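You operate a simulated robot arm through the tools that you are given. There is no shell and no other tool. Be economical: measure what you need, move in short steps, check, and stop when the job is done.

Carry out the task below with a simulated two-armed robot. There is one attempt and no reset: what you move stays moved.

## Task
Swap the clean filter for the fluffy one, clip it in, dust it.
Fine: the yellow-tab filter goes on the green bench mat, the purple-tab filter sits in the cradle under the orange clip; the yellow duster goes back. Where these are worked on the way, their far stop is far enough and under half their travel is too little: orange turn clip. What is to be rubbed or washed off counts as gone when no trace of it is left.
Where things are to end (x, y in the base frame): yellow-tab filter within 0.06 m of [0.89, -0.03].

The check looks at the end state, three seconds after you hand in, the way a careful person would. Anything else that was tipped, shoved, dropped, spilled or broken makes it a failure.

## Robot
Two 7-joint arms with fingered hands on one trunk, on a base that drives. Base frame: it is fixed to the floor where the robot stands at the start and does not move with it; the origin is under the middle of the robot, x ahead of it, y to its left, z up. Lengths are in m, angles in degrees, forces in N, time in s.
The left shoulder is at the start at [0.06, 0.138, 0.772], the right one opposite. With the tool pointing down near the work surface each hand reaches from about 0.38 to 0.92 m from the robot's upright axis, wherever it stands, measured 20 degrees to its own side. Places, roughly: fine sanding block [1.75, 0, 0.75]; hand brush [1.5, 0, 0.75]; inside of the blue filter cradle [0.5, 0, 0.8]; orange turn clip [0.5, 0.2, 0.8]; purple-tab filter [1.25, 0, 0.75]; rough sanding block [1.75, 0, 0.75]; top of the green bench mat [1, 0, 0.8]; yellow duster [1.5, 0, 0.75]. Payload 4 kg a hand.
The TCP of each hand is the grasp point between the finger pads, 0.036 m short of the fingertips. In the tool frame z runs along the fingers and y along their closing line. The gripper opens to 0.12 m. The gripper's body begins 0.042 m behind the TCP. The gripper is a hand of 5 fingers: y runs from the thumb to the fingers, the wrist lies at [-0.015, -0.109, -0.2] in the tool frame, and closing takes about 1.5 s.
Orientation is that of the tool frame in the base frame, as a unit quaternion [x, y, z, w]. With the fingers straight down and the wrist toward the robot, the tool's x, y and z point along [0, 1, 0], [1, 0, 0] and [0, 0, -1] of the base frame.

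## Interface
- The arms move only by the tool move_arm. It takes "left_plan", "right_plan" or both (then of equal length, played together; a hand with none holds still); each is a list of rows, each a list of 6 numbers: the shift along the tool's x, y, z in units of 250 mm (1.0 is 250 mm), then the turn, a rotation vector about the tool's x, y, z in units of 180 degrees (1.0 is 180 degrees). In form: [[tx, ty, tz, rx, ry, rz], ...]. A call has 1 to 12 rows; each row is the pose to reach, as a shift and turn from the pose commanded when the call began, along the tool's axes at that moment. "left_hand" and "right_hand" are, for a hand that has rows, the opening, from 0 (shut) to 1 (fully open), set as the call begins (left out, the last holds). A call with a number of a shift or a turn outside -1 to 1 is refused whole. A row lasts 0.2 s, in which the tool goes at most 0.05 m and 8.6 degrees; a call with a longer step from one row to the next is refused whole, and so is a gripper value outside its range. Where a pose cannot be reached the arm comes as near as it can. A force on the tool above 90 N (or 10 N above the force at the start of the call, whichever is more), or a blocked arm, ends the call early, and 0.2 s more pass. Each finger travels about 0.153 m/s and halts on what it meets, pressing with about 21 N; the grip force reading is that of the motor and also rises with nothing between the fingers. The clock runs only during rows and for 0.2 s after the last one: add rows that repeat a pose to give the fingers time. It gives the time, the measured TCP pose, the force on the tool (base axes), the opening and the grip force at its end, in the units of the frame above (readings bear some noise), with the torque about the TCP (base axes, N m) and any sound that the robot's microphone picked up.
- Cameras (640 x 400 px; columns grow to the right, rows downward): "scene" is now at [0.0525, 0.0066, 1.4077]; the picture's right is [0.09, -1.00, 0.00], its down [-0.66, -0.06, -0.75] and it looks along [0.74, 0.07, -0.67] (base axes); focal length 256 px, centre (320, 200). "left" rides on the left gripper at [-0.069, -0.079, -0.131] in its tool frame; the picture's right is [-0.78, -0.29, 0.55], its down [0.55, -0.73, 0.40] and it looks along [0.29, 0.61, 0.74] (tool axes); focal length 222 px, centre (320, 200). "right" rides on the right gripper at [0.069, -0.079, -0.131] in its tool frame; the picture's right is [-0.79, 0.29, -0.55], its down [-0.55, -0.73, 0.40] and it looks along [-0.29, 0.61, 0.74] (tool axes); focal length 222 px, centre (320, 200). There is no depth. A picture from a camera that has moved, and an enlarged one, comes with that camera's place and axes in the base frame and with its lens.
- get_image(camera): a new picture of that camera. The clock stands still meanwhile.
- slide_trunk(by): slides the trunk up (or, below 0, down) by that many m; the arms and the scene camera ride with it, the base frame stays. It gives what a move gives, with no picture.
- drive_base(legs): drives the robot by 1 to 6 legs, each [ahead, left, turn to the left] in m, m and degrees, along the robot's own axes; the way and the turn of a leg run together, so that a leg with both is an arc; at most 1.5 m and 180 degrees a leg. The arms and the cameras ride along, it lands a little off, and it stops where it bumps. It gives what a move gives.
- set_fingers(index, middle, ring, little, thumb_bend, thumb_turn, hand): sets how far each is bent, from 0 (flat) to 1 (curled in); at 0.3 the hand is open as for a grip, at 0.7 the pads meet at the TCP. One left out holds its place. A second passes; each finger stops where it meets its share of the squeeze, and holds until it gets a number again. A gripper value or a shape takes the hand back. It gives what a move gives, with no picture; readings hold the bend of each and the force on index, middle, ring, little, thumb and palm. thumb_turn goes from beside the hand (0) to across from the fingers (1), as for a grip.
- set_grasp(shape, hand): the hand has 5 fingers and takes this shape, open, in about a second: jaw (thumb against the fingers, like two jaws); tri (thumb and two fingers); tip (a fingertip pinch); poke (one finger out to press); point (the index stretched); flat (the hand flat); cup (the hand cupped); fist (a fist). The gripper value then closes the fingers along that shape, each until it touches; the sizes above hold for jaw. It gives what a move gives, with no picture.
- turn_head(pan, tilt): turns the head with the scene camera to pan (to the left, within 86 degrees either way) and tilt (down, from -29 to 69), counted from straight ahead of the robot. It gives what a move gives.
- close_up(camera, box): a new picture of the part [left, top, right, bottom] of that camera's present view, enlarged. The clock stands still meanwhile.
- job_done(): hands the job in; it is judged then, once.

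Work in short steps. Places have to be worked out from the pictures, the camera data and where the tool is seen: move nearer, look again, correct. Check each grasp and each placing, and mend what went wrong. You have 120 turns and 108 pictures in all, those below and enlarged ones among them. Open the grippers and draw the arms clear of the work before you hand the job in, unless the task says otherwise; then end with one line.

The tools are called after "Request:" as a command line: name --argument value ..., lists and objects as JSON in quotes. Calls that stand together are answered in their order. move_arm: Moves the arms, as the interface text tells. Its arguments: {"type":"object","properties":{"left_plan":{"type":"array","items":{"type":"array","items":{"type":"number"}}},"left_hand":{"type":"number"},"right_plan":{"type":"array","items":{"type":"array","items":{"type":"number"}}},"right_hand":{"type":"number"}},"required":[]} The other tools are called the same way: slide_trunk (by) slides the trunk up or down; set_grasp (shape, hand) gives the hand a shape; set_fingers (index, middle, ring, little, thumb_bend, thumb_turn, hand) moves the fingers one by one; drive_base (legs) drives the base; turn_head (pan, tilt) turns the head that bears the scene camera; get_image (camera) takes a picture; close_up (camera, box) takes an enlarged picture of a part of a camera's view; job_done () hands the job in.

At the start:

```text
time_s: 0.0
left_position: [0.4788, 0.1993, 1.12]
left_orientation: [0.707, 0.707, 0.0, 0.0]
left_ft_force: [0.5, -0.2, 1.0]
left_wrist_torque: [-0.01, -0.02, 0.0]
left_opening: 0.1198
left_grip_force: 0.0
left_shape: jaw
left_bend: [0.3, 0.3, 0.3, 0.3, 0.3, 0.97]
left_finger forces: [0.1, 0.0, 0.0, 0.0, 0.0, 0.0]
right_position: [0.4864, -0.2071, 1.1403]
right_orientation: [0.707, 0.707, 0.0, 0.0]
right_ft_force: [-0.4, -0.4, -0.1]
right_wrist_torque: [-0.01, -0.02, -0.04]
right_opening: 0.1195
right_grip_force: 0.1
right_shape: jaw
right_bend: [0.3, 0.3, 0.3, 0.3, 0.3, 0.97]
right_finger forces: [0.0, 0.0, 0.1, 0.0, 0.0, 0.0]
trunk travel left (down, up): [-0.35, 0.24]
robot x, y, heading: [0.0007, -0.0021, 0.1]
head pan, tilt: [5.2, 41.7]
```

scene: 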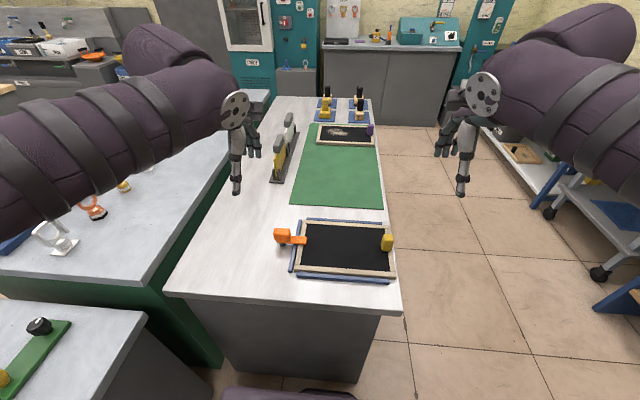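
right: 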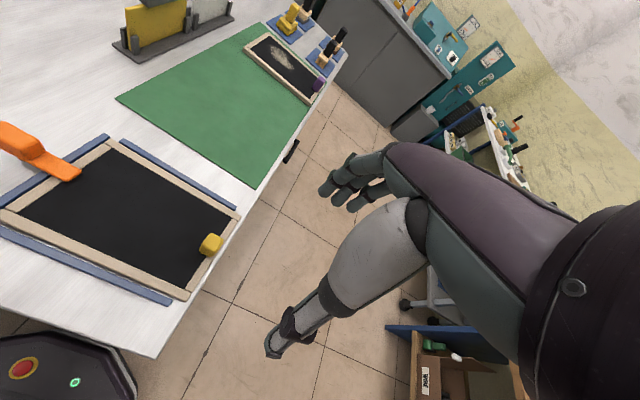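
left: 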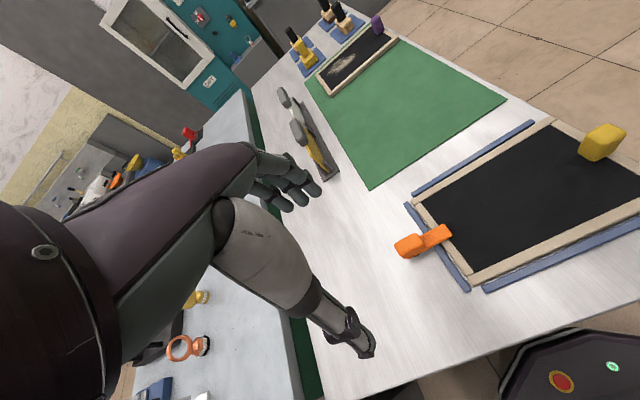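

I see the yellow-tab filter in the cradle under the orange clip and the fluffy purple-tab filter at the far end of the mat. I'll enlarge the view for details.

Request:
close_up --camera "scene" --box '[260, 200, 420, 300]'

Request:
close_up --camera "scene" --box '[260, 80, 420, 180]'

```text
4.00 times, centred on (340, 250) of scene
camera zoom: at [0.0525, 0.0066, 1.4077], right [0.09, -1.0, 0.0], down [-0.66, -0.06, -0.75], along [0.74, 0.07, -0.67], focal length 1026 px, centre (240, 0)
```

zoom: 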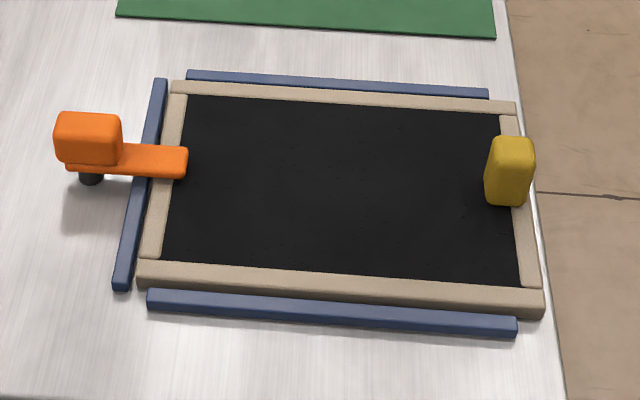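

```text
4.00 times, centred on (340, 130) of scene
camera zoom: at [0.0525, 0.0066, 1.4077], right [0.09, -1.0, 0.0], down [-0.66, -0.06, -0.75], along [0.74, 0.07, -0.67], focal length 1026 px, centre (240, 480)
```

zoom: 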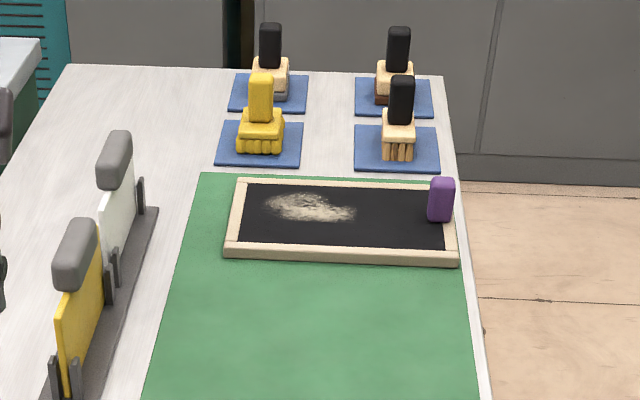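

The clip knob seems to be near (0.53, 0.165, 0.83), with the arm pointing to −y over the frame. I lower the left hand to above it and look.

Request:
move_arm --left_plan '[[-0.03, 0.04, 0.15, 0, 0, 0], [-0.06, 0.08, 0.3, 0, 0, 0], [-0.1, 0.12, 0.45, 0, 0, 0], [-0.12, 0.16, 0.57, 0, 0, 0], [-0.136, 0.184, 0.66, 0, 0, 0]]'

Request:
get_image --camera "left"

Request:
close_up --camera "scene" --box '[220, 170, 420, 295]'

```text
time_s: 1.2
left_position: [0.526, 0.1634, 0.9547]
left_orientation: [0.707, 0.707, 0.0, -0.001]
left_ft_force: [0.6, 0.4, 0.1]
left_wrist_torque: [0.03, -0.02, -0.01]
left_opening: 0.1196
left_grip_force: 0.1
left_shape: jaw
left_bend: [0.3, 0.3, 0.3, 0.3, 0.3, 0.97]
left_finger forces: [0.0, 0.1, 0.0, 0.0, 0.1, 0.0]
right_position: [0.4869, -0.2073, 1.1411]
right_orientation: [0.706, 0.708, 0.0, 0.0]
right_ft_force: [0.1, -0.6, -0.9]
right_wrist_torque: [-0.01, -0.01, -0.01]
right_opening: 0.1196
right_grip_force: 0.1
right_shape: jaw
right_bend: [0.3, 0.3, 0.3, 0.3, 0.3, 0.97]
right_finger forces: [0.0, 0.0, 0.1, 0.1, 0.0, 0.0]
trunk travel left (down, up): [-0.35, 0.24]
robot x, y, heading: [0.0033, -0.0002, 0.1]
head pan, tilt: [5.2, 41.7]
```

```text
102 pictures are left
camera left: at [0.4471, 0.0935, 1.0844], right [-0.29, -0.78, -0.55], down [-0.73, 0.55, -0.4], along [0.61, 0.29, -0.74], focal length 222 px, centre (320, 200)
```

left: 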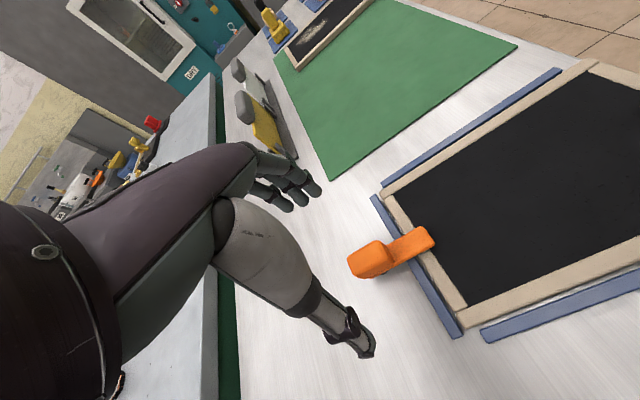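

```text
3.20 times, centred on (320, 232) of scene
camera zoom: at [0.0527, 0.0066, 1.4077], right [0.09, -1.0, 0.0], down [-0.66, -0.06, -0.75], along [0.74, 0.07, -0.67], focal length 821 px, centre (320, 96)
```

zoom: 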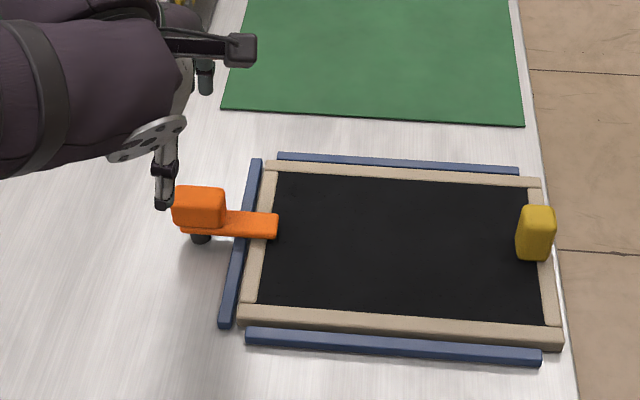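

Knob estimate: about (0.537, 0.162, 0.83). I lower to TCP z≈0.89 to check alignment.

Request:
move_arm --left_plan '[[0, 0.02, 0.12, 0, 0, 0], [0, 0.044, 0.26, 0, 0, 0]]'

Request:
get_image --camera "left"

Request:
close_up --camera "scene" --box '[220, 170, 380, 270]'

```text
time_s: 1.8
left_position: [0.5355, 0.1656, 0.8901]
left_orientation: [0.707, 0.707, 0.001, 0.0]
left_ft_force: [0.6, 0.3, 0.0]
left_wrist_torque: [0.03, -0.02, 0.01]
left_opening: 0.1199
left_grip_force: 0.1
left_shape: jaw
left_bend: [0.3, 0.3, 0.3, 0.3, 0.3, 0.97]
left_finger forces: [0.1, 0.1, 0.1, 0.1, 0.0, 0.1]
right_position: [0.4857, -0.2078, 1.1399]
right_orientation: [0.707, 0.708, 0.0, 0.0]
right_ft_force: [0.6, 0.0, 0.2]
right_wrist_torque: [0.01, 0.01, 0.0]
right_opening: 0.1198
right_grip_force: 0.1
right_shape: jaw
right_bend: [0.3, 0.3, 0.3, 0.3, 0.3, 0.97]
right_finger forces: [0.0, 0.0, 0.0, 0.0, 0.0, 0.0]
trunk travel left (down, up): [-0.35, 0.24]
robot x, y, heading: [-0.0025, -0.0019, -0.1]
head pan, tilt: [5.2, 41.7]
```

```text
100 pictures are left
camera left: at [0.4583, 0.0936, 1.0203], right [-0.29, -0.79, -0.55], down [-0.73, 0.55, -0.4], along [0.61, 0.29, -0.74], focal length 222 px, centre (320, 200)
```

left: 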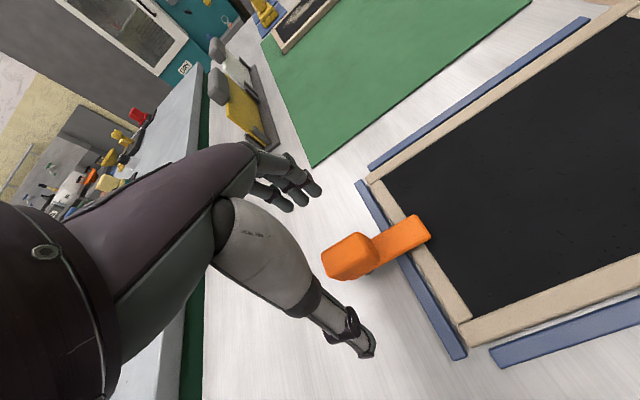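

```text
4.00 times, centred on (300, 220) of scene
camera zoom: at [0.053, 0.0067, 1.4077], right [0.09, -1.0, 0.0], down [-0.66, -0.06, -0.75], along [0.74, 0.07, -0.67], focal length 1026 px, centre (400, 120)
```

zoom: 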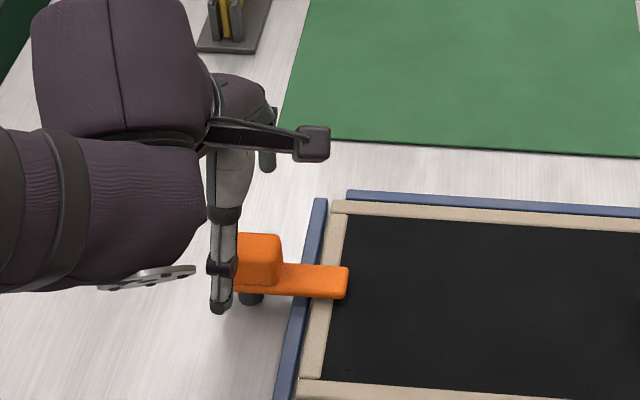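

The knob lies about 6 mm to −y of the TCP. I shift, lower to z≈0.855 and close gently on it.

Request:
move_arm --left_plan '[[-0.024, 0, 0.07, 0, 0, 0], [-0.024, 0, 0.14, 0, 0, 0]]'

Request:
move_arm --left_plan '[[0, 0, 0, 0, 0, 0], [0, 0, 0, 0, 0, 0], [0, 0, 0, 0, 0, 0], [0, 0, 0, 0, 0, 0], [0, 0, 0, 0, 0, 0], [0, 0, 0, 0, 0, 0], [0, 0, 0, 0, 0, 0]]' --left_hand 0

Request:
get_image --camera "left"

Request:
close_up --camera "scene" --box '[220, 170, 380, 270]'

```text
time_s: 2.4
left_position: [0.5362, 0.1599, 0.8546]
left_orientation: [0.707, 0.707, 0.0, 0.0]
left_ft_force: [-0.6, -0.1, -0.6]
left_wrist_torque: [0.01, -0.03, 0.01]
left_opening: 0.1196
left_grip_force: 0.1
left_shape: jaw
left_bend: [0.3, 0.3, 0.3, 0.3, 0.3, 0.97]
left_finger forces: [0.1, 0.1, 0.0, 0.0, 0.0, 0.0]
right_position: [0.4858, -0.2069, 1.1417]
right_orientation: [0.706, 0.708, 0.0, 0.0]
right_ft_force: [-0.1, 0.0, 0.0]
right_wrist_torque: [0.02, -0.04, -0.04]
right_opening: 0.1198
right_grip_force: 0.1
right_shape: jaw
right_bend: [0.3, 0.3, 0.3, 0.3, 0.3, 0.97]
right_finger forces: [0.0, 0.1, 0.0, 0.0, 0.1, 0.1]
trunk travel left (down, up): [-0.35, 0.24]
robot x, y, heading: [0.0005, -0.0002, 0.0]
head pan, tilt: [5.2, 41.7]
```

```text
time_s: 4.0
left_position: [0.5361, 0.1596, 0.854]
left_orientation: [0.707, 0.707, 0.001, -0.001]
left_ft_force: [-0.2, 2.0, -1.0]
left_wrist_torque: [0.03, -0.03, -0.02]
left_opening: 0.023
left_grip_force: 20.6
left_shape: jaw
left_bend: [0.54, 0.57, 0.57, 0.71, 0.7, 1.0]
left_finger forces: [10.5, 5.4, 2.3, 0.0, 18.4, 0.0]
right_position: [0.4861, -0.2071, 1.1407]
right_orientation: [0.706, 0.708, 0.0, 0.0]
right_ft_force: [-0.6, 0.5, -0.8]
right_wrist_torque: [0.04, 0.01, -0.03]
right_opening: 0.1197
right_grip_force: 0.1
right_shape: jaw
right_bend: [0.3, 0.3, 0.3, 0.3, 0.3, 0.97]
right_finger forces: [0.0, 0.0, 0.1, 0.0, 0.0, 0.1]
trunk travel left (down, up): [-0.35, 0.24]
robot x, y, heading: [-0.0021, -0.0041, 0.1]
head pan, tilt: [5.2, 41.7]
```

```text
98 pictures are left
camera left: at [0.4579, 0.0889, 0.986], right [-0.29, -0.79, -0.55], down [-0.73, 0.55, -0.4], along [0.61, 0.29, -0.74], focal length 222 px, centre (320, 200)
```

left: 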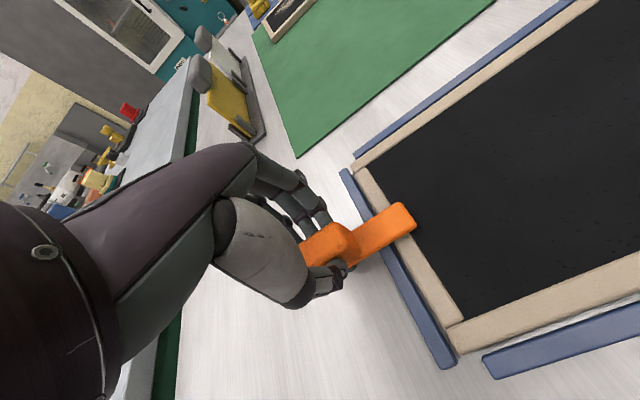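

```text
4.00 times, centred on (300, 220) of scene
camera zoom: at [0.0527, 0.0067, 1.4077], right [0.09, -1.0, 0.0], down [-0.66, -0.06, -0.75], along [0.74, 0.07, -0.67], focal length 1026 px, centre (400, 120)
```

zoom: 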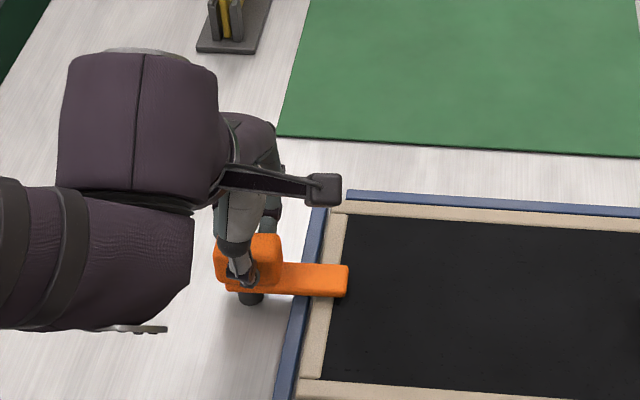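

The knob is gripped (opening 23 mm). I try a trial twist of about +16° (clockwise from above) and check torque.

Request:
move_arm --left_plan '[[0, 0, 0, 0, 0, 0.045], [0, 0, 0, 0, 0, 0.09], [0, 0, 0, 0, 0, 0.09]]'

Request:
close_up --camera "scene" --box '[220, 170, 380, 270]'

```text
time_s: 4.8
left_position: [0.5374, 0.1618, 0.8548]
left_orientation: [0.799, 0.602, 0.0, 0.0]
left_ft_force: [3.8, 13.6, -0.1]
left_wrist_torque: [0.34, -0.11, 0.4]
left_opening: 0.0223
left_grip_force: 21.3
left_shape: jaw
left_bend: [0.54, 0.59, 0.62, 0.71, 0.71, 1.0]
left_finger forces: [16.6, 4.8, 1.9, 0.0, 19.2, 0.0]
right_position: [0.4883, -0.2063, 1.1413]
right_orientation: [0.707, 0.707, 0.0, 0.0]
right_ft_force: [0.8, 0.7, 0.3]
right_wrist_torque: [-0.01, -0.01, 0.02]
right_opening: 0.1196
right_grip_force: 0.0
right_shape: jaw
right_bend: [0.3, 0.3, 0.3, 0.3, 0.3, 0.97]
right_finger forces: [0.0, 0.0, 0.1, 0.0, 0.1, 0.0]
trunk travel left (down, up): [-0.35, 0.24]
robot x, y, heading: [0.0018, -0.0038, 0.3]
head pan, tilt: [5.2, 41.7]
```

```text
4.00 times, centred on (300, 220) of scene
camera zoom: at [0.053, 0.0079, 1.4077], right [0.09, -1.0, 0.0], down [-0.66, -0.06, -0.75], along [0.74, 0.07, -0.67], focal length 1026 px, centre (400, 120)
```

zoom: 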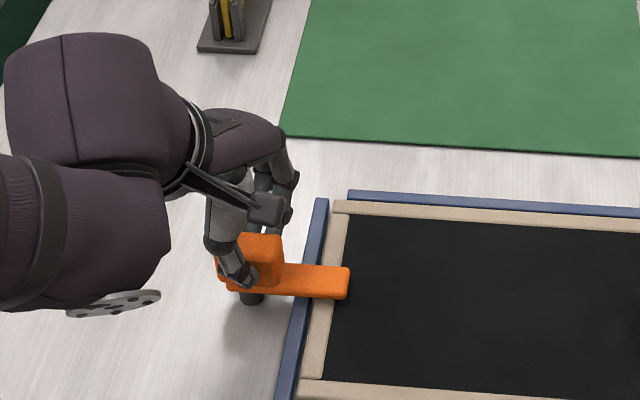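

The clip did not follow (0.4 Nm reaction), so this is probably the stop. I turn the other way.

Request:
move_arm --left_plan '[[0, 0, 0, 0, 0, -0.045], [0, 0, 0, 0, 0, -0.09], [0, 0, 0, 0, 0, -0.135], [0, 0, 0, 0, 0, -0.18], [0, 0, 0, 0, 0, -0.225], [0, 0, 0, 0, 0, -0.225]]'

Request:
close_up --camera "scene" --box '[220, 170, 380, 270]'

```text
time_s: 6.2
left_position: [0.5364, 0.1586, 0.8558]
left_orientation: [0.542, 0.84, 0.0, 0.001]
left_ft_force: [10.9, -0.3, -4.7]
left_wrist_torque: [0.04, -0.33, -0.16]
left_opening: 0.0225
left_grip_force: 20.7
left_shape: jaw
left_bend: [0.53, 0.56, 0.55, 0.71, 0.71, 1.0]
left_finger forces: [14.1, 8.3, 2.4, 0.1, 15.8, 0.0]
right_position: [0.4874, -0.2067, 1.1397]
right_orientation: [0.707, 0.708, -0.001, 0.0]
right_ft_force: [0.3, -0.4, 0.6]
right_wrist_torque: [0.01, -0.01, -0.03]
right_opening: 0.1196
right_grip_force: 0.1
right_shape: jaw
right_bend: [0.3, 0.3, 0.3, 0.3, 0.3, 0.97]
right_finger forces: [0.0, 0.0, 0.0, 0.0, 0.0, 0.0]
trunk travel left (down, up): [-0.35, 0.24]
robot x, y, heading: [-0.0036, 0.0009, 0.1]
head pan, tilt: [5.2, 41.7]
```

```text
4.00 times, centred on (300, 220) of scene
camera zoom: at [0.0539, 0.0064, 1.4076], right [0.09, -1.0, 0.0], down [-0.66, -0.06, -0.75], along [0.74, 0.07, -0.67], focal length 1026 px, centre (400, 120)
```

zoom: 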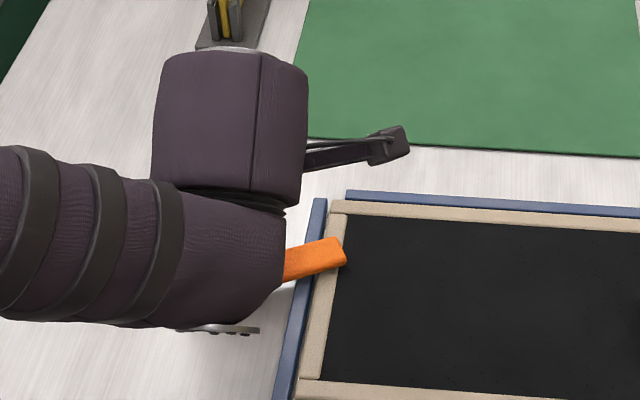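

It turns this way (counter-clockwise). I continue 60° more.

Request:
move_arm --left_plan '[[0, 0, 0, 0, 0, -0.045], [0, 0, 0, 0, 0, -0.09], [0, 0, 0, 0, 0, -0.135], [0, 0, 0, 0, 0, -0.18], [0, 0, 0, 0, 0, -0.225], [0, 0, 0, 0, 0, -0.27], [0, 0, 0, 0, 0, -0.315], [0, 0, 0, 0, 0, -0.36], [0, 0, 0, 0, 0, -0.36]]'

Request:
close_up --camera "scene" --box '[220, 170, 380, 270]'

Request:
get_image --camera "left"

```text
time_s: 8.2
left_position: [0.5384, 0.1595, 0.8547]
left_orientation: [0.008, 1.0, 0.001, 0.001]
left_ft_force: [26.2, 2.4, 2.1]
left_wrist_torque: [0.16, -0.77, -0.49]
left_opening: 0.0232
left_grip_force: 20.9
left_shape: jaw
left_bend: [0.53, 0.55, 0.63, 0.71, 0.72, 0.99]
left_finger forces: [11.3, 9.2, 0.4, 0.1, 19.2, 0.0]
right_position: [0.4887, -0.2079, 1.1394]
right_orientation: [0.707, 0.707, -0.001, 0.0]
right_ft_force: [-0.1, 0.0, -0.1]
right_wrist_torque: [0.02, -0.02, -0.02]
right_opening: 0.1199
right_grip_force: 0.1
right_shape: jaw
right_bend: [0.3, 0.3, 0.3, 0.3, 0.3, 0.97]
right_finger forces: [0.0, 0.0, 0.0, 0.1, 0.0, 0.0]
trunk travel left (down, up): [-0.35, 0.24]
robot x, y, heading: [0.0004, -0.0014, 0.0]
head pan, tilt: [5.2, 41.7]
```

```text
4.00 times, centred on (300, 220) of scene
camera zoom: at [0.055, 0.0065, 1.4076], right [0.09, -1.0, 0.0], down [-0.66, -0.06, -0.74], along [0.74, 0.07, -0.67], focal length 1026 px, centre (400, 120)
```

zoom: 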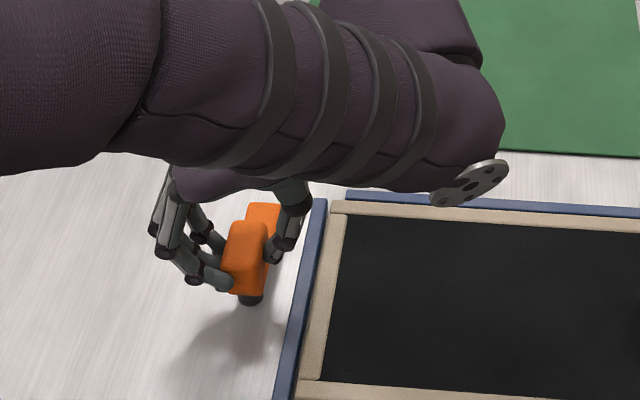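

```text
93 pictures are left
camera left: at [0.6068, 0.0772, 0.9857], right [0.78, -0.3, -0.55], down [-0.56, -0.72, -0.4], along [-0.27, 0.62, -0.74], focal length 222 px, centre (320, 200)
```

left: 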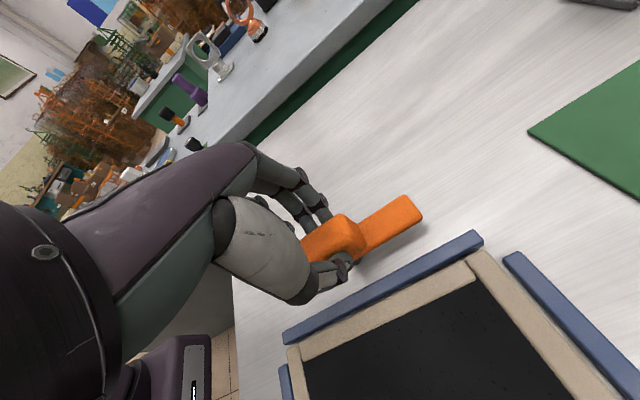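

The clip is now turned ~85° and clear of the cradle. I partly open and lift straight up, then turn back and raise.

Request:
move_arm --left_plan '[[0, 0, 0, 0, 0, 0], [0, 0, 0, 0, 0, 0], [0, 0, 0, 0, 0, 0], [0, 0, -0.15, 0, 0, 0], [0, 0, -0.33, 0, 0, 0], [0, 0, -0.5, 0, 0, 0], [0, 0, -0.68, 0, 0, 0.045], [0, 0, -0.86, 0, 0, 0.09], [0, 0, -1, 0, 0, 0.135], [0, 0, -1, 0, 0, 0.18], [0, 0, -1, 0, 0, 0.225], [0, 0, -1, 0, 0, 0.27]]' --left_hand 0.45

Request:
move_arm --left_plan '[[0, 0, 0, 0, 0, 0.045], [0, 0, 0, 0, 0, 0.09], [0, 0, 0, 0, 0, 0.135], [0, 0, 0, 0, 0, 0.18], [0, 0, 0, 0, 0, 0.225]]'

Request:
get_image --camera "scene"

```text
time_s: 10.8
left_position: [0.5358, 0.1608, 1.1051]
left_orientation: [0.42, 0.908, 0.0, 0.0]
left_ft_force: [-0.3, -0.6, 0.3]
left_wrist_torque: [0.01, 0.0, 0.0]
left_opening: 0.0537
left_grip_force: 0.0
left_shape: jaw
left_bend: [0.44, 0.48, 0.46, 0.7, 0.61, 1.0]
left_finger forces: [0.1, 0.0, 0.0, 0.0, 0.0, 0.0]
right_position: [0.4863, -0.2063, 1.1405]
right_orientation: [0.706, 0.708, 0.0, 0.001]
right_ft_force: [-1.1, 0.3, -0.2]
right_wrist_torque: [0.0, 0.01, 0.01]
right_opening: 0.1198
right_grip_force: 0.1
right_shape: jaw
right_bend: [0.3, 0.3, 0.3, 0.3, 0.3, 0.97]
right_finger forces: [0.1, 0.1, 0.0, 0.1, 0.0, 0.0]
trunk travel left (down, up): [-0.35, 0.24]
robot x, y, heading: [0.001, 0.0004, 0.0]
head pan, tilt: [5.2, 41.7]
```

```text
time_s: 12.0
left_position: [0.536, 0.1598, 1.1032]
left_orientation: [0.707, 0.707, 0.0, 0.0]
left_ft_force: [-0.4, 0.8, -0.1]
left_wrist_torque: [0.03, 0.02, 0.0]
left_opening: 0.0539
left_grip_force: 0.0
left_shape: jaw
left_bend: [0.44, 0.48, 0.46, 0.7, 0.61, 1.0]
left_finger forces: [0.1, 0.0, 0.1, 0.1, 0.1, 0.1]
right_position: [0.4875, -0.2073, 1.1407]
right_orientation: [0.706, 0.708, 0.0, 0.0]
right_ft_force: [-0.2, 0.6, 0.2]
right_wrist_torque: [-0.01, 0.0, 0.0]
right_opening: 0.1198
right_grip_force: 0.1
right_shape: jaw
right_bend: [0.3, 0.3, 0.3, 0.3, 0.3, 0.97]
right_finger forces: [0.0, 0.0, 0.0, 0.1, 0.0, 0.0]
trunk travel left (down, up): [-0.35, 0.24]
robot x, y, heading: [-0.0007, 0.0009, -0.3]
head pan, tilt: [5.2, 41.7]
```

```text
92 pictures are left
camera scene: at [0.0526, 0.0066, 1.4077], right [0.09, -1.0, 0.0], down [-0.66, -0.06, -0.75], along [0.74, 0.07, -0.67], focal length 256 px, centre (320, 200)
```

scene: 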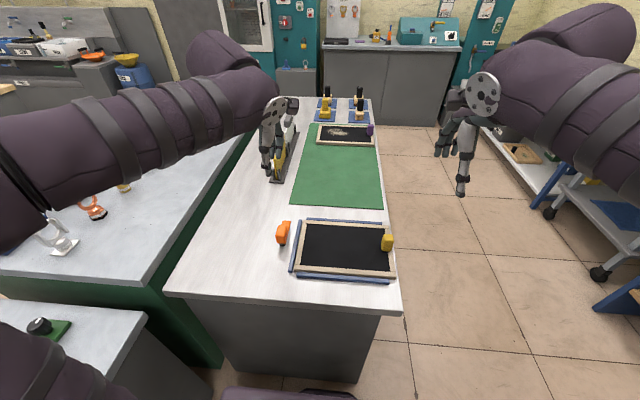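

Clip confirmed open. The aisle on the table's right is free and both tabs face it, so I drive there and face the table.

Request:
drive_base --legs '[[0, -0.7, 0], [0.72, 0, 0], [0, 0, 90]]'

Request:
turn_head --pan 0 --tilt 50

Request:
get_image --camera "scene"

```text
time_s: 23.1
left_position: [0.5604, -0.153, 1.1047]
left_orientation: [0.002, 1.0, 0.0, 0.0]
left_ft_force: [0.2, 0.3, -0.2]
left_wrist_torque: [-0.01, 0.02, -0.05]
left_opening: 0.0536
left_grip_force: 0.0
left_shape: jaw
left_bend: [0.44, 0.48, 0.46, 0.7, 0.61, 1.0]
left_finger forces: [0.1, 0.0, 0.0, 0.1, 0.1, 0.0]
right_position: [0.9278, -0.2034, 1.1418]
right_orientation: [0.0, 1.0, 0.0, 0.0]
right_ft_force: [-0.1, 0.2, 0.4]
right_wrist_torque: [0.01, 0.02, 0.0]
right_opening: 0.1196
right_grip_force: 0.1
right_shape: jaw
right_bend: [0.3, 0.3, 0.3, 0.3, 0.3, 0.97]
right_finger forces: [0.0, 0.0, 0.1, 0.1, 0.0, 0.0]
trunk travel left (down, up): [-0.35, 0.24]
robot x, y, heading: [0.7188, -0.6904, 90.1]
head pan, tilt: [5.2, 41.7]
```

```text
time_s: 23.8
left_position: [0.56, -0.1525, 1.106]
left_orientation: [0.002, 1.0, 0.0, 0.001]
left_ft_force: [0.8, 0.5, -0.2]
left_wrist_torque: [0.02, 0.01, -0.02]
left_opening: 0.0538
left_grip_force: 0.1
left_shape: jaw
left_bend: [0.44, 0.48, 0.46, 0.7, 0.61, 1.0]
left_finger forces: [0.1, 0.1, 0.2, 0.0, 0.0, 0.1]
right_position: [0.9286, -0.2017, 1.1413]
right_orientation: [0.001, 1.0, 0.0, 0.0]
right_ft_force: [-0.4, 0.1, 0.6]
right_wrist_torque: [0.0, 0.01, -0.01]
right_opening: 0.1198
right_grip_force: 0.0
right_shape: jaw
right_bend: [0.3, 0.3, 0.3, 0.3, 0.3, 0.97]
right_finger forces: [0.0, 0.0, 0.0, 0.0, 0.1, 0.0]
trunk travel left (down, up): [-0.35, 0.24]
robot x, y, heading: [0.7161, -0.6868, 90.1]
head pan, tilt: [0.0, 50.0]
```

```text
91 pictures are left
camera scene: at [0.719, -0.6425, 1.3961], right [1.0, 0.0, 0.0], down [0.0, -0.77, -0.64], along [0.0, 0.64, -0.77], focal length 256 px, centre (320, 200)
```

scene: 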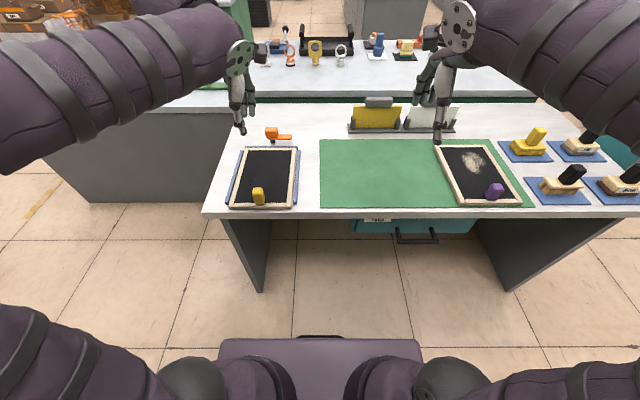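

Good view of everything. I enlarge on the yellow tab and the purple one.

Request:
close_up --camera "scene" --box '[216, 120, 344, 220]'

Request:
get_image --camera "left"

```text
4.00 times, centred on (280, 170) of scene
camera zoom: at [0.719, -0.6425, 1.3961], right [1.0, 0.0, 0.0], down [0.0, -0.77, -0.64], along [0.0, 0.64, -0.77], focal length 1026 px, centre (480, 320)
```

zoom: 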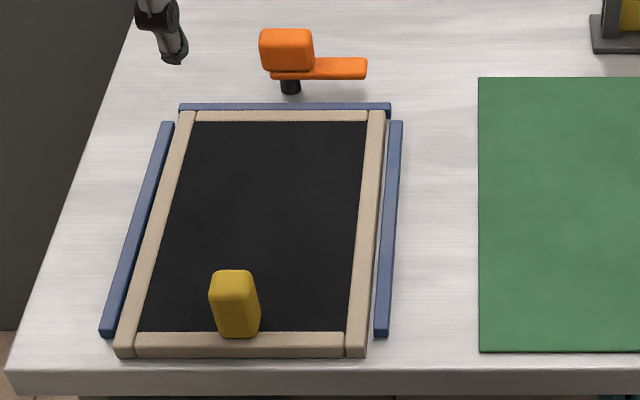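

```text
89 pictures are left
camera left: at [0.6309, -0.234, 1.236], right [0.78, -0.29, -0.55], down [-0.55, -0.73, -0.4], along [-0.28, 0.61, -0.74], focal length 222 px, centre (320, 200)
```

left: 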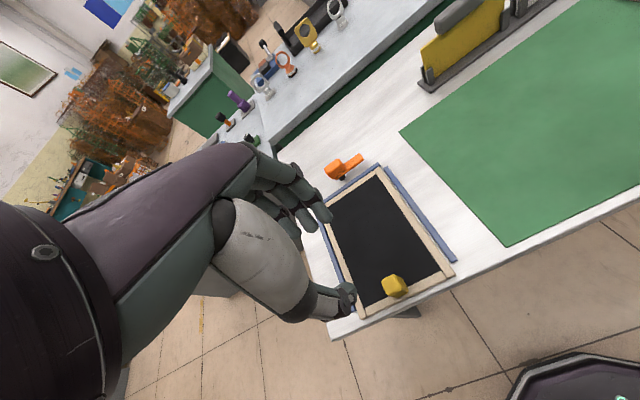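

I estimate the yellow tab centre at (0.546, −0.150), top at z≈0.848, frame top ≈0.787. I open the left hand and lower above the tab.

Request:
move_arm --left_plan '[[0.01, 0, 0.18, 0, 0, 0], [0.03, 0, 0.36, 0, 0, 0], [0.05, 0.01, 0.54, 0, 0, 0], [0.056, 0.01, 0.7, 0, 0, 0], [0.056, 0.01, 0.8, 0, 0, 0]]' --left_hand 1

Request:
get_image --camera "left"

Request:
close_up --camera "scene" --box '[216, 120, 344, 220]'

```text
time_s: 25.0
left_position: [0.547, -0.1517, 0.9055]
left_orientation: [0.002, 1.0, -0.001, 0.0]
left_ft_force: [0.2, 0.1, 0.2]
left_wrist_torque: [-0.02, 0.03, 0.0]
left_opening: 0.1194
left_grip_force: 0.0
left_shape: jaw
left_bend: [0.3, 0.3, 0.3, 0.3, 0.3, 0.97]
left_finger forces: [0.0, 0.0, 0.1, 0.1, 0.1, 0.0]
right_position: [0.9283, -0.2017, 1.1408]
right_orientation: [0.001, 1.0, 0.0, -0.001]
right_ft_force: [-0.2, -0.1, 0.1]
right_wrist_torque: [0.01, 0.02, 0.02]
right_opening: 0.1197
right_grip_force: 0.1
right_shape: jaw
right_bend: [0.3, 0.3, 0.3, 0.3, 0.3, 0.97]
right_finger forces: [0.1, 0.0, 0.0, 0.1, 0.1, 0.1]
trunk travel left (down, up): [-0.35, 0.24]
robot x, y, heading: [0.7181, -0.6874, 89.8]
head pan, tilt: [0.0, 50.0]
```

```text
88 pictures are left
camera left: at [0.6158, -0.2325, 1.0366], right [0.78, -0.29, -0.55], down [-0.55, -0.73, -0.4], along [-0.28, 0.61, -0.74], focal length 222 px, centre (320, 200)
```

left: 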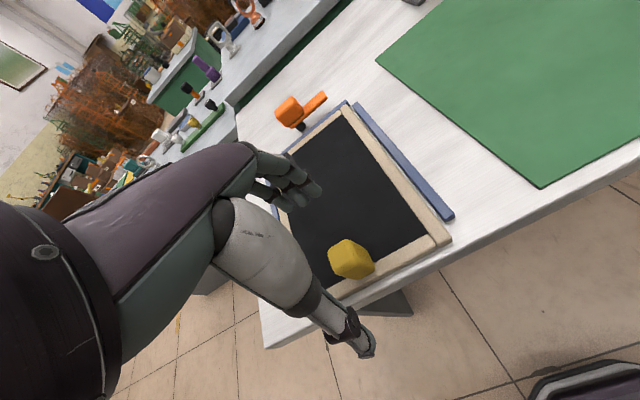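

```text
4.00 times, centred on (280, 170) of scene
camera zoom: at [0.719, -0.6424, 1.3961], right [1.0, 0.0, 0.0], down [0.0, -0.77, -0.64], along [0.0, 0.64, -0.77], focal length 1026 px, centre (480, 320)
```

zoom: 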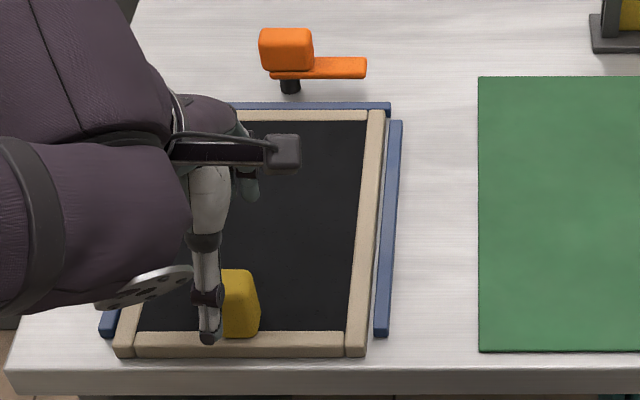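

The tab is aligned. I lower to z≈0.838 and close.

Request:
move_arm --left_plan '[[-0.008, 0.012, 0.14, 0, 0, 0], [-0.008, 0.012, 0.265, 0, 0, 0], [-0.008, 0.012, 0.265, 0, 0, 0]]'

Request:
move_arm --left_plan '[[0, 0, 0, 0, 0, 0], [0, 0, 0, 0, 0, 0], [0, 0, 0, 0, 0, 0], [0, 0, 0, 0, 0, 0], [0, 0, 0, 0, 0, 0], [0, 0, 0, 0, 0, 0], [0, 0, 0, 0, 0, 0]]' --left_hand 0

Request:
get_image --camera "left"

```text
time_s: 25.8
left_position: [0.5509, -0.1473, 0.8385]
left_orientation: [0.002, 1.0, 0.0, -0.001]
left_ft_force: [-0.1, -0.9, 0.2]
left_wrist_torque: [0.0, -0.01, 0.0]
left_opening: 0.1197
left_grip_force: 0.0
left_shape: jaw
left_bend: [0.3, 0.3, 0.3, 0.3, 0.3, 0.97]
left_finger forces: [0.1, 0.1, 0.0, 0.0, 0.0, 0.0]
right_position: [0.9284, -0.2023, 1.14]
right_orientation: [0.001, 1.0, 0.0, 0.0]
right_ft_force: [0.1, 0.5, -0.2]
right_wrist_torque: [-0.03, 0.04, 0.04]
right_opening: 0.1196
right_grip_force: 0.1
right_shape: jaw
right_bend: [0.3, 0.3, 0.3, 0.3, 0.3, 0.97]
right_finger forces: [0.1, 0.0, 0.0, 0.0, 0.0, 0.0]
trunk travel left (down, up): [-0.35, 0.24]
robot x, y, heading: [0.7236, -0.6863, 89.9]
head pan, tilt: [0.0, 50.0]
```

```text
time_s: 27.4
left_position: [0.5506, -0.1468, 0.8388]
left_orientation: [0.002, 1.0, 0.0, 0.0]
left_ft_force: [1.1, -0.8, 0.1]
left_wrist_torque: [-0.01, -0.03, -0.15]
left_opening: 0.0251
left_grip_force: 21.1
left_shape: jaw
left_bend: [0.55, 0.57, 0.56, 0.71, 0.7, 1.0]
left_finger forces: [9.2, 5.7, 2.5, 0.1, 18.0, 0.1]
right_position: [0.9279, -0.2013, 1.1401]
right_orientation: [0.001, 1.0, -0.001, 0.0]
right_ft_force: [-0.5, -0.4, 0.7]
right_wrist_torque: [-0.01, 0.01, 0.01]
right_opening: 0.1199
right_grip_force: 0.0
right_shape: jaw
right_bend: [0.3, 0.3, 0.3, 0.3, 0.3, 0.97]
right_finger forces: [0.0, 0.0, 0.1, 0.1, 0.0, 0.0]
trunk travel left (down, up): [-0.35, 0.24]
robot x, y, heading: [0.7217, -0.6871, 89.7]
head pan, tilt: [0.0, 50.0]
```

```text
86 pictures are left
camera left: at [0.6205, -0.2287, 0.9698], right [0.78, -0.29, -0.55], down [-0.55, -0.73, -0.4], along [-0.28, 0.61, -0.74], focal length 222 px, centre (320, 200)
```

left: 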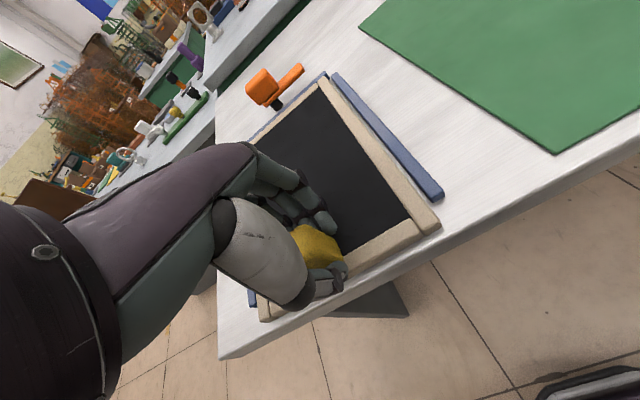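

Tab gripped. I lift slowly by 4 cm and check the filter's tilt.

Request:
move_arm --left_plan '[[0, 0, -0.04, 0, 0, 0], [0, 0, -0.08, 0, 0, 0], [0, 0, -0.12, 0, 0, 0], [0, 0, -0.16, 0, 0, 0], [0, 0, -0.16, 0, 0, 0]]'

Request:
close_up --camera "scene" --box '[216, 120, 344, 220]'

Request:
get_image --camera "left"

```text
time_s: 28.6
left_position: [0.5506, -0.1469, 0.8798]
left_orientation: [0.002, 1.0, -0.001, 0.0]
left_ft_force: [0.2, -0.8, -2.4]
left_wrist_torque: [-0.37, -0.14, -0.15]
left_opening: 0.0251
left_grip_force: 20.8
left_shape: jaw
left_bend: [0.55, 0.57, 0.55, 0.71, 0.72, 1.0]
left_finger forces: [9.2, 7.2, 4.0, 0.0, 20.5, 0.1]
right_position: [0.9289, -0.2021, 1.1406]
right_orientation: [0.001, 1.0, 0.0, 0.001]
right_ft_force: [0.1, 0.3, 0.0]
right_wrist_torque: [-0.01, 0.01, 0.0]
right_opening: 0.1197
right_grip_force: 0.1
right_shape: jaw
right_bend: [0.3, 0.3, 0.3, 0.3, 0.3, 0.97]
right_finger forces: [0.1, 0.0, 0.0, 0.0, 0.0, 0.0]
trunk travel left (down, up): [-0.35, 0.24]
robot x, y, heading: [0.7225, -0.6894, 89.8]
head pan, tilt: [0.0, 50.0]
```

```text
4.00 times, centred on (280, 170) of scene
camera zoom: at [0.719, -0.6423, 1.3961], right [1.0, 0.0, 0.0], down [0.0, -0.77, -0.64], along [0.0, 0.64, -0.77], focal length 1026 px, centre (480, 320)
```

zoom: 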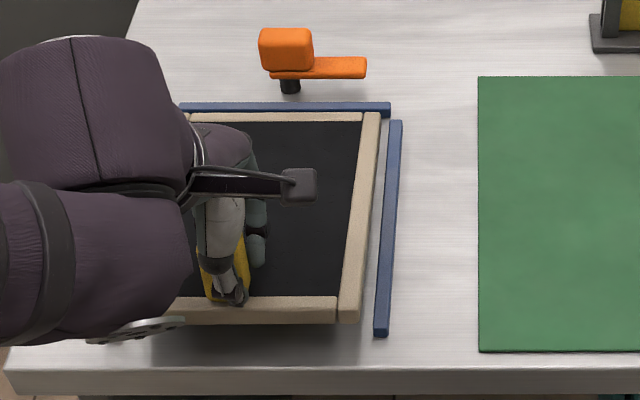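

```text
84 pictures are left
camera left: at [0.6204, -0.2285, 1.0102], right [0.78, -0.29, -0.55], down [-0.55, -0.73, -0.4], along [-0.28, 0.61, -0.74], focal length 222 px, centre (320, 200)
```

left: 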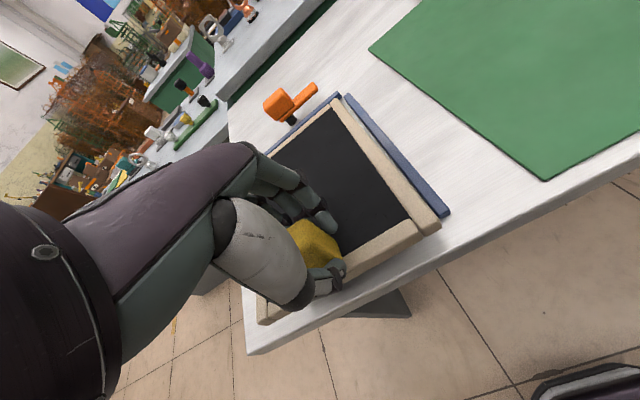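

The near end rose; the far end seems to lag. I lift 5 cm more and look at the tilt.

Request:
move_arm --left_plan '[[0, 0, -0.08, 0, 0, 0], [0, 0, -0.16, 0, 0, 0], [0, 0, -0.24, 0, 0, 0], [0, 0, -0.24, 0, 0, 0]]'

Request:
close_up --camera "scene" --box '[200, 100, 360, 225]'

Request:
get_image --camera "right"

```text
time_s: 29.6
left_position: [0.5497, -0.146, 0.9394]
left_orientation: [0.002, 1.0, -0.001, 0.0]
left_ft_force: [-0.4, 1.0, -3.0]
left_wrist_torque: [-0.3, -0.16, 0.02]
left_opening: 0.0232
left_grip_force: 20.8
left_shape: jaw
left_bend: [0.57, 0.55, 0.54, 0.71, 0.75, 1.0]
left_finger forces: [8.2, 11.4, 4.0, 0.0, 18.6, 0.1]
right_position: [0.9289, -0.204, 1.1403]
right_orientation: [0.002, 1.0, 0.0, 0.0]
right_ft_force: [0.0, -0.1, 0.1]
right_wrist_torque: [-0.01, 0.02, -0.03]
right_opening: 0.1196
right_grip_force: 0.1
right_shape: jaw
right_bend: [0.3, 0.3, 0.3, 0.3, 0.3, 0.97]
right_finger forces: [0.1, 0.1, 0.0, 0.0, 0.0, 0.1]
trunk travel left (down, up): [-0.35, 0.24]
robot x, y, heading: [0.7218, -0.6859, 90.0]
head pan, tilt: [0.0, 50.0]
```

```text
3.20 times, centred on (280, 162) of scene
camera zoom: at [0.719, -0.6423, 1.396], right [1.0, 0.0, 0.0], down [0.0, -0.77, -0.64], along [0.0, 0.64, -0.77], focal length 821 px, centre (448, 320)
```

zoom: 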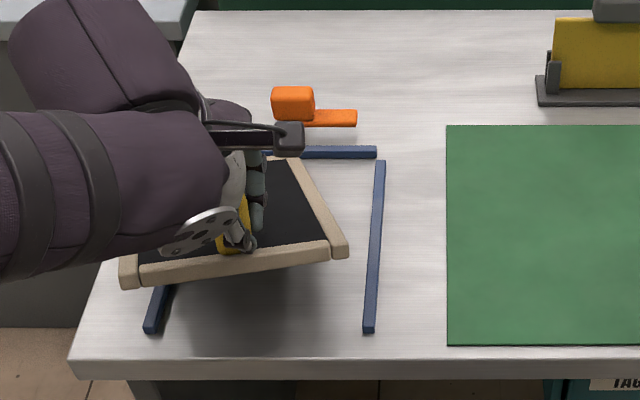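

```text
82 pictures are left
camera right: at [0.8587, -0.2812, 1.2718], right [0.79, 0.29, 0.55], down [0.55, -0.74, -0.4], along [0.29, 0.61, -0.74], focal length 222 px, centre (320, 200)
```

right: 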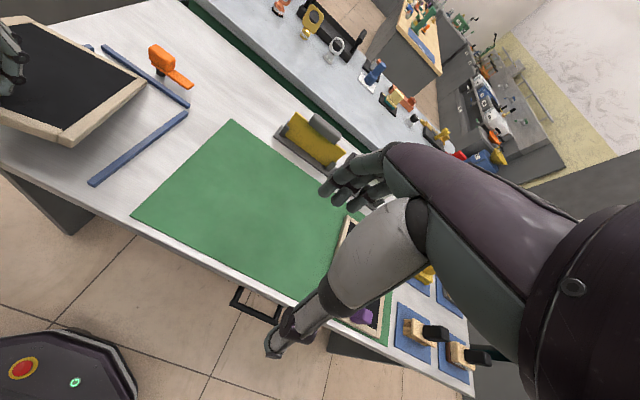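

The filter is held but droops at the far end—fine for setting down far edge first. I lift a bit more and drive the base sideways (+x) by about 0.36 m.

Request:
move_arm --left_plan '[[0, 0, -0.08, 0, 0, 0], [0, 0, -0.16, 0, 0, 0], [0, 0, -0.2, 0, 0, 0]]'

Request:
drive_base --legs '[[0, -0.36, 0]]'

Request:
get_image --camera "scene"

Request:
get_image --camera "left"

```text
time_s: 30.4
left_position: [0.5481, -0.1461, 0.9886]
left_orientation: [0.001, 1.0, 0.0, 0.0]
left_ft_force: [-0.2, -0.8, -2.9]
left_wrist_torque: [-0.35, -0.17, -0.03]
left_opening: 0.0232
left_grip_force: 21.2
left_shape: jaw
left_bend: [0.57, 0.55, 0.54, 0.71, 0.75, 1.0]
left_finger forces: [8.0, 11.5, 4.1, 0.0, 18.9, 0.0]
right_position: [0.9291, -0.2014, 1.1404]
right_orientation: [0.001, 1.0, 0.0, 0.0]
right_ft_force: [1.1, -0.6, 0.5]
right_wrist_torque: [0.01, 0.0, -0.01]
right_opening: 0.1196
right_grip_force: 0.0
right_shape: jaw
right_bend: [0.3, 0.3, 0.3, 0.3, 0.3, 0.97]
right_finger forces: [0.0, 0.1, 0.0, 0.1, 0.0, 0.0]
trunk travel left (down, up): [-0.35, 0.24]
robot x, y, heading: [0.7194, -0.6919, 89.9]
head pan, tilt: [0.0, 50.0]
```

```text
time_s: 32.7
left_position: [0.9041, -0.1469, 0.9898]
left_orientation: [0.0, 1.0, 0.0, 0.001]
left_ft_force: [-0.3, 0.5, -2.7]
left_wrist_torque: [-0.32, -0.17, -0.04]
left_opening: 0.0231
left_grip_force: 21.0
left_shape: jaw
left_bend: [0.58, 0.55, 0.54, 0.71, 0.75, 1.0]
left_finger forces: [7.8, 11.3, 4.1, 0.1, 18.5, 0.0]
right_position: [1.2838, -0.2022, 1.1418]
right_orientation: [-0.001, 1.0, 0.0, -0.001]
right_ft_force: [0.0, 0.0, -0.1]
right_wrist_torque: [0.0, -0.02, -0.01]
right_opening: 0.1198
right_grip_force: 0.0
right_shape: jaw
right_bend: [0.3, 0.3, 0.3, 0.3, 0.3, 0.97]
right_finger forces: [0.1, 0.1, 0.1, 0.0, 0.0, 0.1]
trunk travel left (down, up): [-0.35, 0.24]
robot x, y, heading: [1.0797, -0.689, 90.3]
head pan, tilt: [0.0, 50.0]
```

```text
81 pictures are left
camera scene: at [1.0767, -0.6425, 1.3961], right [1.0, 0.0, 0.0], down [0.0, -0.77, -0.64], along [0.0, 0.64, -0.77], focal length 256 px, centre (320, 200)
```

scene: 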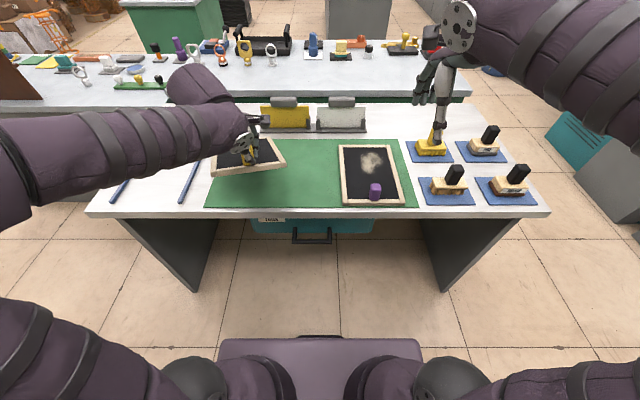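

```text
80 pictures are left
camera left: at [0.9737, -0.228, 1.1204], right [0.79, -0.29, -0.55], down [-0.55, -0.74, -0.4], along [-0.29, 0.61, -0.74], focal length 222 px, centre (320, 200)
```

left: 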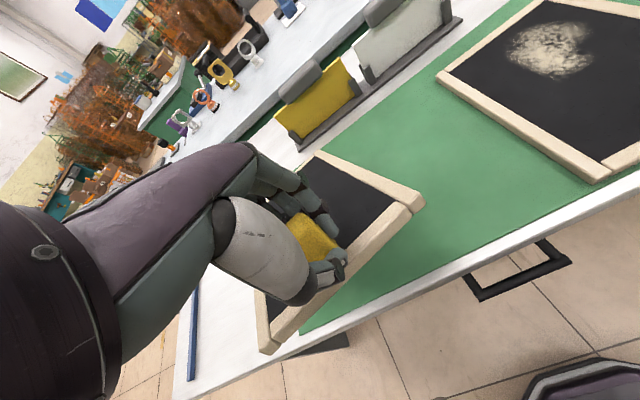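

Now near the target. I enlarge to see the filter's attitude.

Request:
close_up --camera "scene" --box '[190, 110, 318, 210]'

```text
4.00 times, centred on (254, 160) of scene
camera zoom: at [1.0767, -0.6425, 1.3961], right [1.0, 0.0, 0.0], down [0.0, -0.77, -0.64], along [0.0, 0.64, -0.77], focal length 1026 px, centre (584, 360)
```

zoom: 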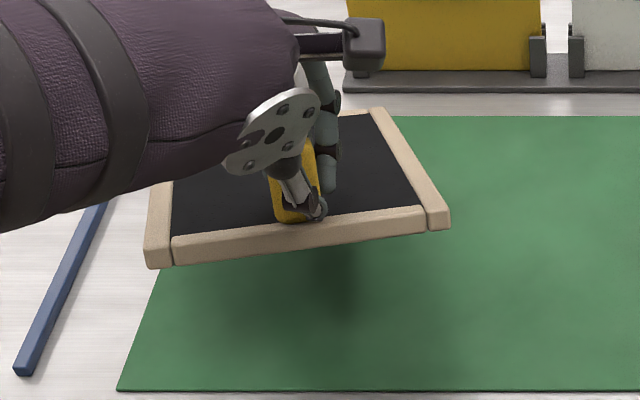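

The filter hangs yawed about 18° CCW with the far end ~17° low. I rotate the tool to compensate both, then look again.

Request:
move_arm --left_plan '[[0, 0, 0.05, -0.03, 0, 0.033], [0, 0, 0.1, -0.06, 0, 0.066], [0, 0, 0.1, -0.09, 0, 0.1], [0, 0, 0.1, -0.09, 0, 0.1]]'

Request:
close_up --camera "scene" --box '[190, 110, 318, 210]'

Request:
get_image --camera "left"

```text
time_s: 33.7
left_position: [0.903, -0.148, 0.9645]
left_orientation: [0.155, 0.978, 0.14, 0.002]
left_ft_force: [-0.4, 0.1, -2.8]
left_wrist_torque: [-0.46, -0.04, 0.04]
left_opening: 0.0233
left_grip_force: 20.8
left_shape: jaw
left_bend: [0.58, 0.55, 0.55, 0.71, 0.75, 1.0]
left_finger forces: [7.2, 11.2, 3.5, 0.0, 18.6, 0.0]
left hand out of reach, approached as far as the arm can: row 3
right_position: [1.2842, -0.2018, 1.1405]
right_orientation: [-0.001, 1.0, 0.0, 0.001]
right_ft_force: [-0.3, -0.4, 0.1]
right_wrist_torque: [0.02, 0.02, 0.02]
right_opening: 0.1196
right_grip_force: 0.0
right_shape: jaw
right_bend: [0.3, 0.3, 0.3, 0.3, 0.3, 0.97]
right_finger forces: [0.0, 0.1, 0.1, 0.0, 0.0, 0.1]
trunk travel left (down, up): [-0.35, 0.24]
robot x, y, heading: [1.0786, -0.6899, 90.0]
head pan, tilt: [0.0, 50.0]
```

```text
4.00 times, centred on (254, 160) of scene
camera zoom: at [1.0762, -0.6426, 1.3961], right [1.0, 0.0, 0.0], down [0.0, -0.77, -0.64], along [0.0, 0.64, -0.77], focal length 1026 px, centre (584, 360)
```

zoom: 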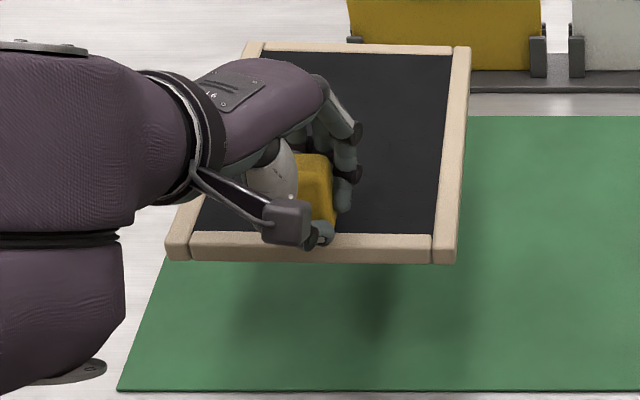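

```text
77 pictures are left
camera left: at [0.9398, -0.2782, 1.0657], right [0.68, -0.36, -0.64], down [-0.73, -0.39, -0.56], along [-0.05, 0.85, -0.53], focal length 222 px, centre (320, 200)
```

left: 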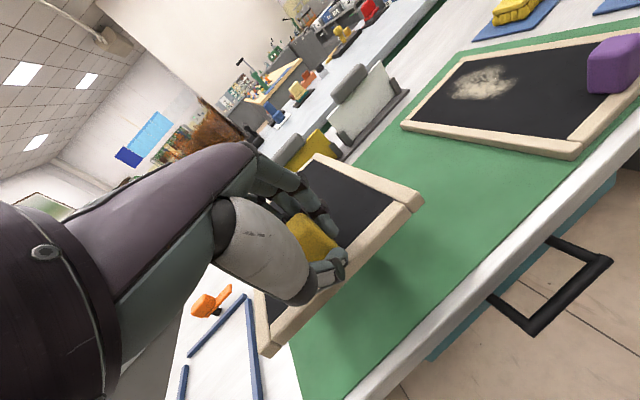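

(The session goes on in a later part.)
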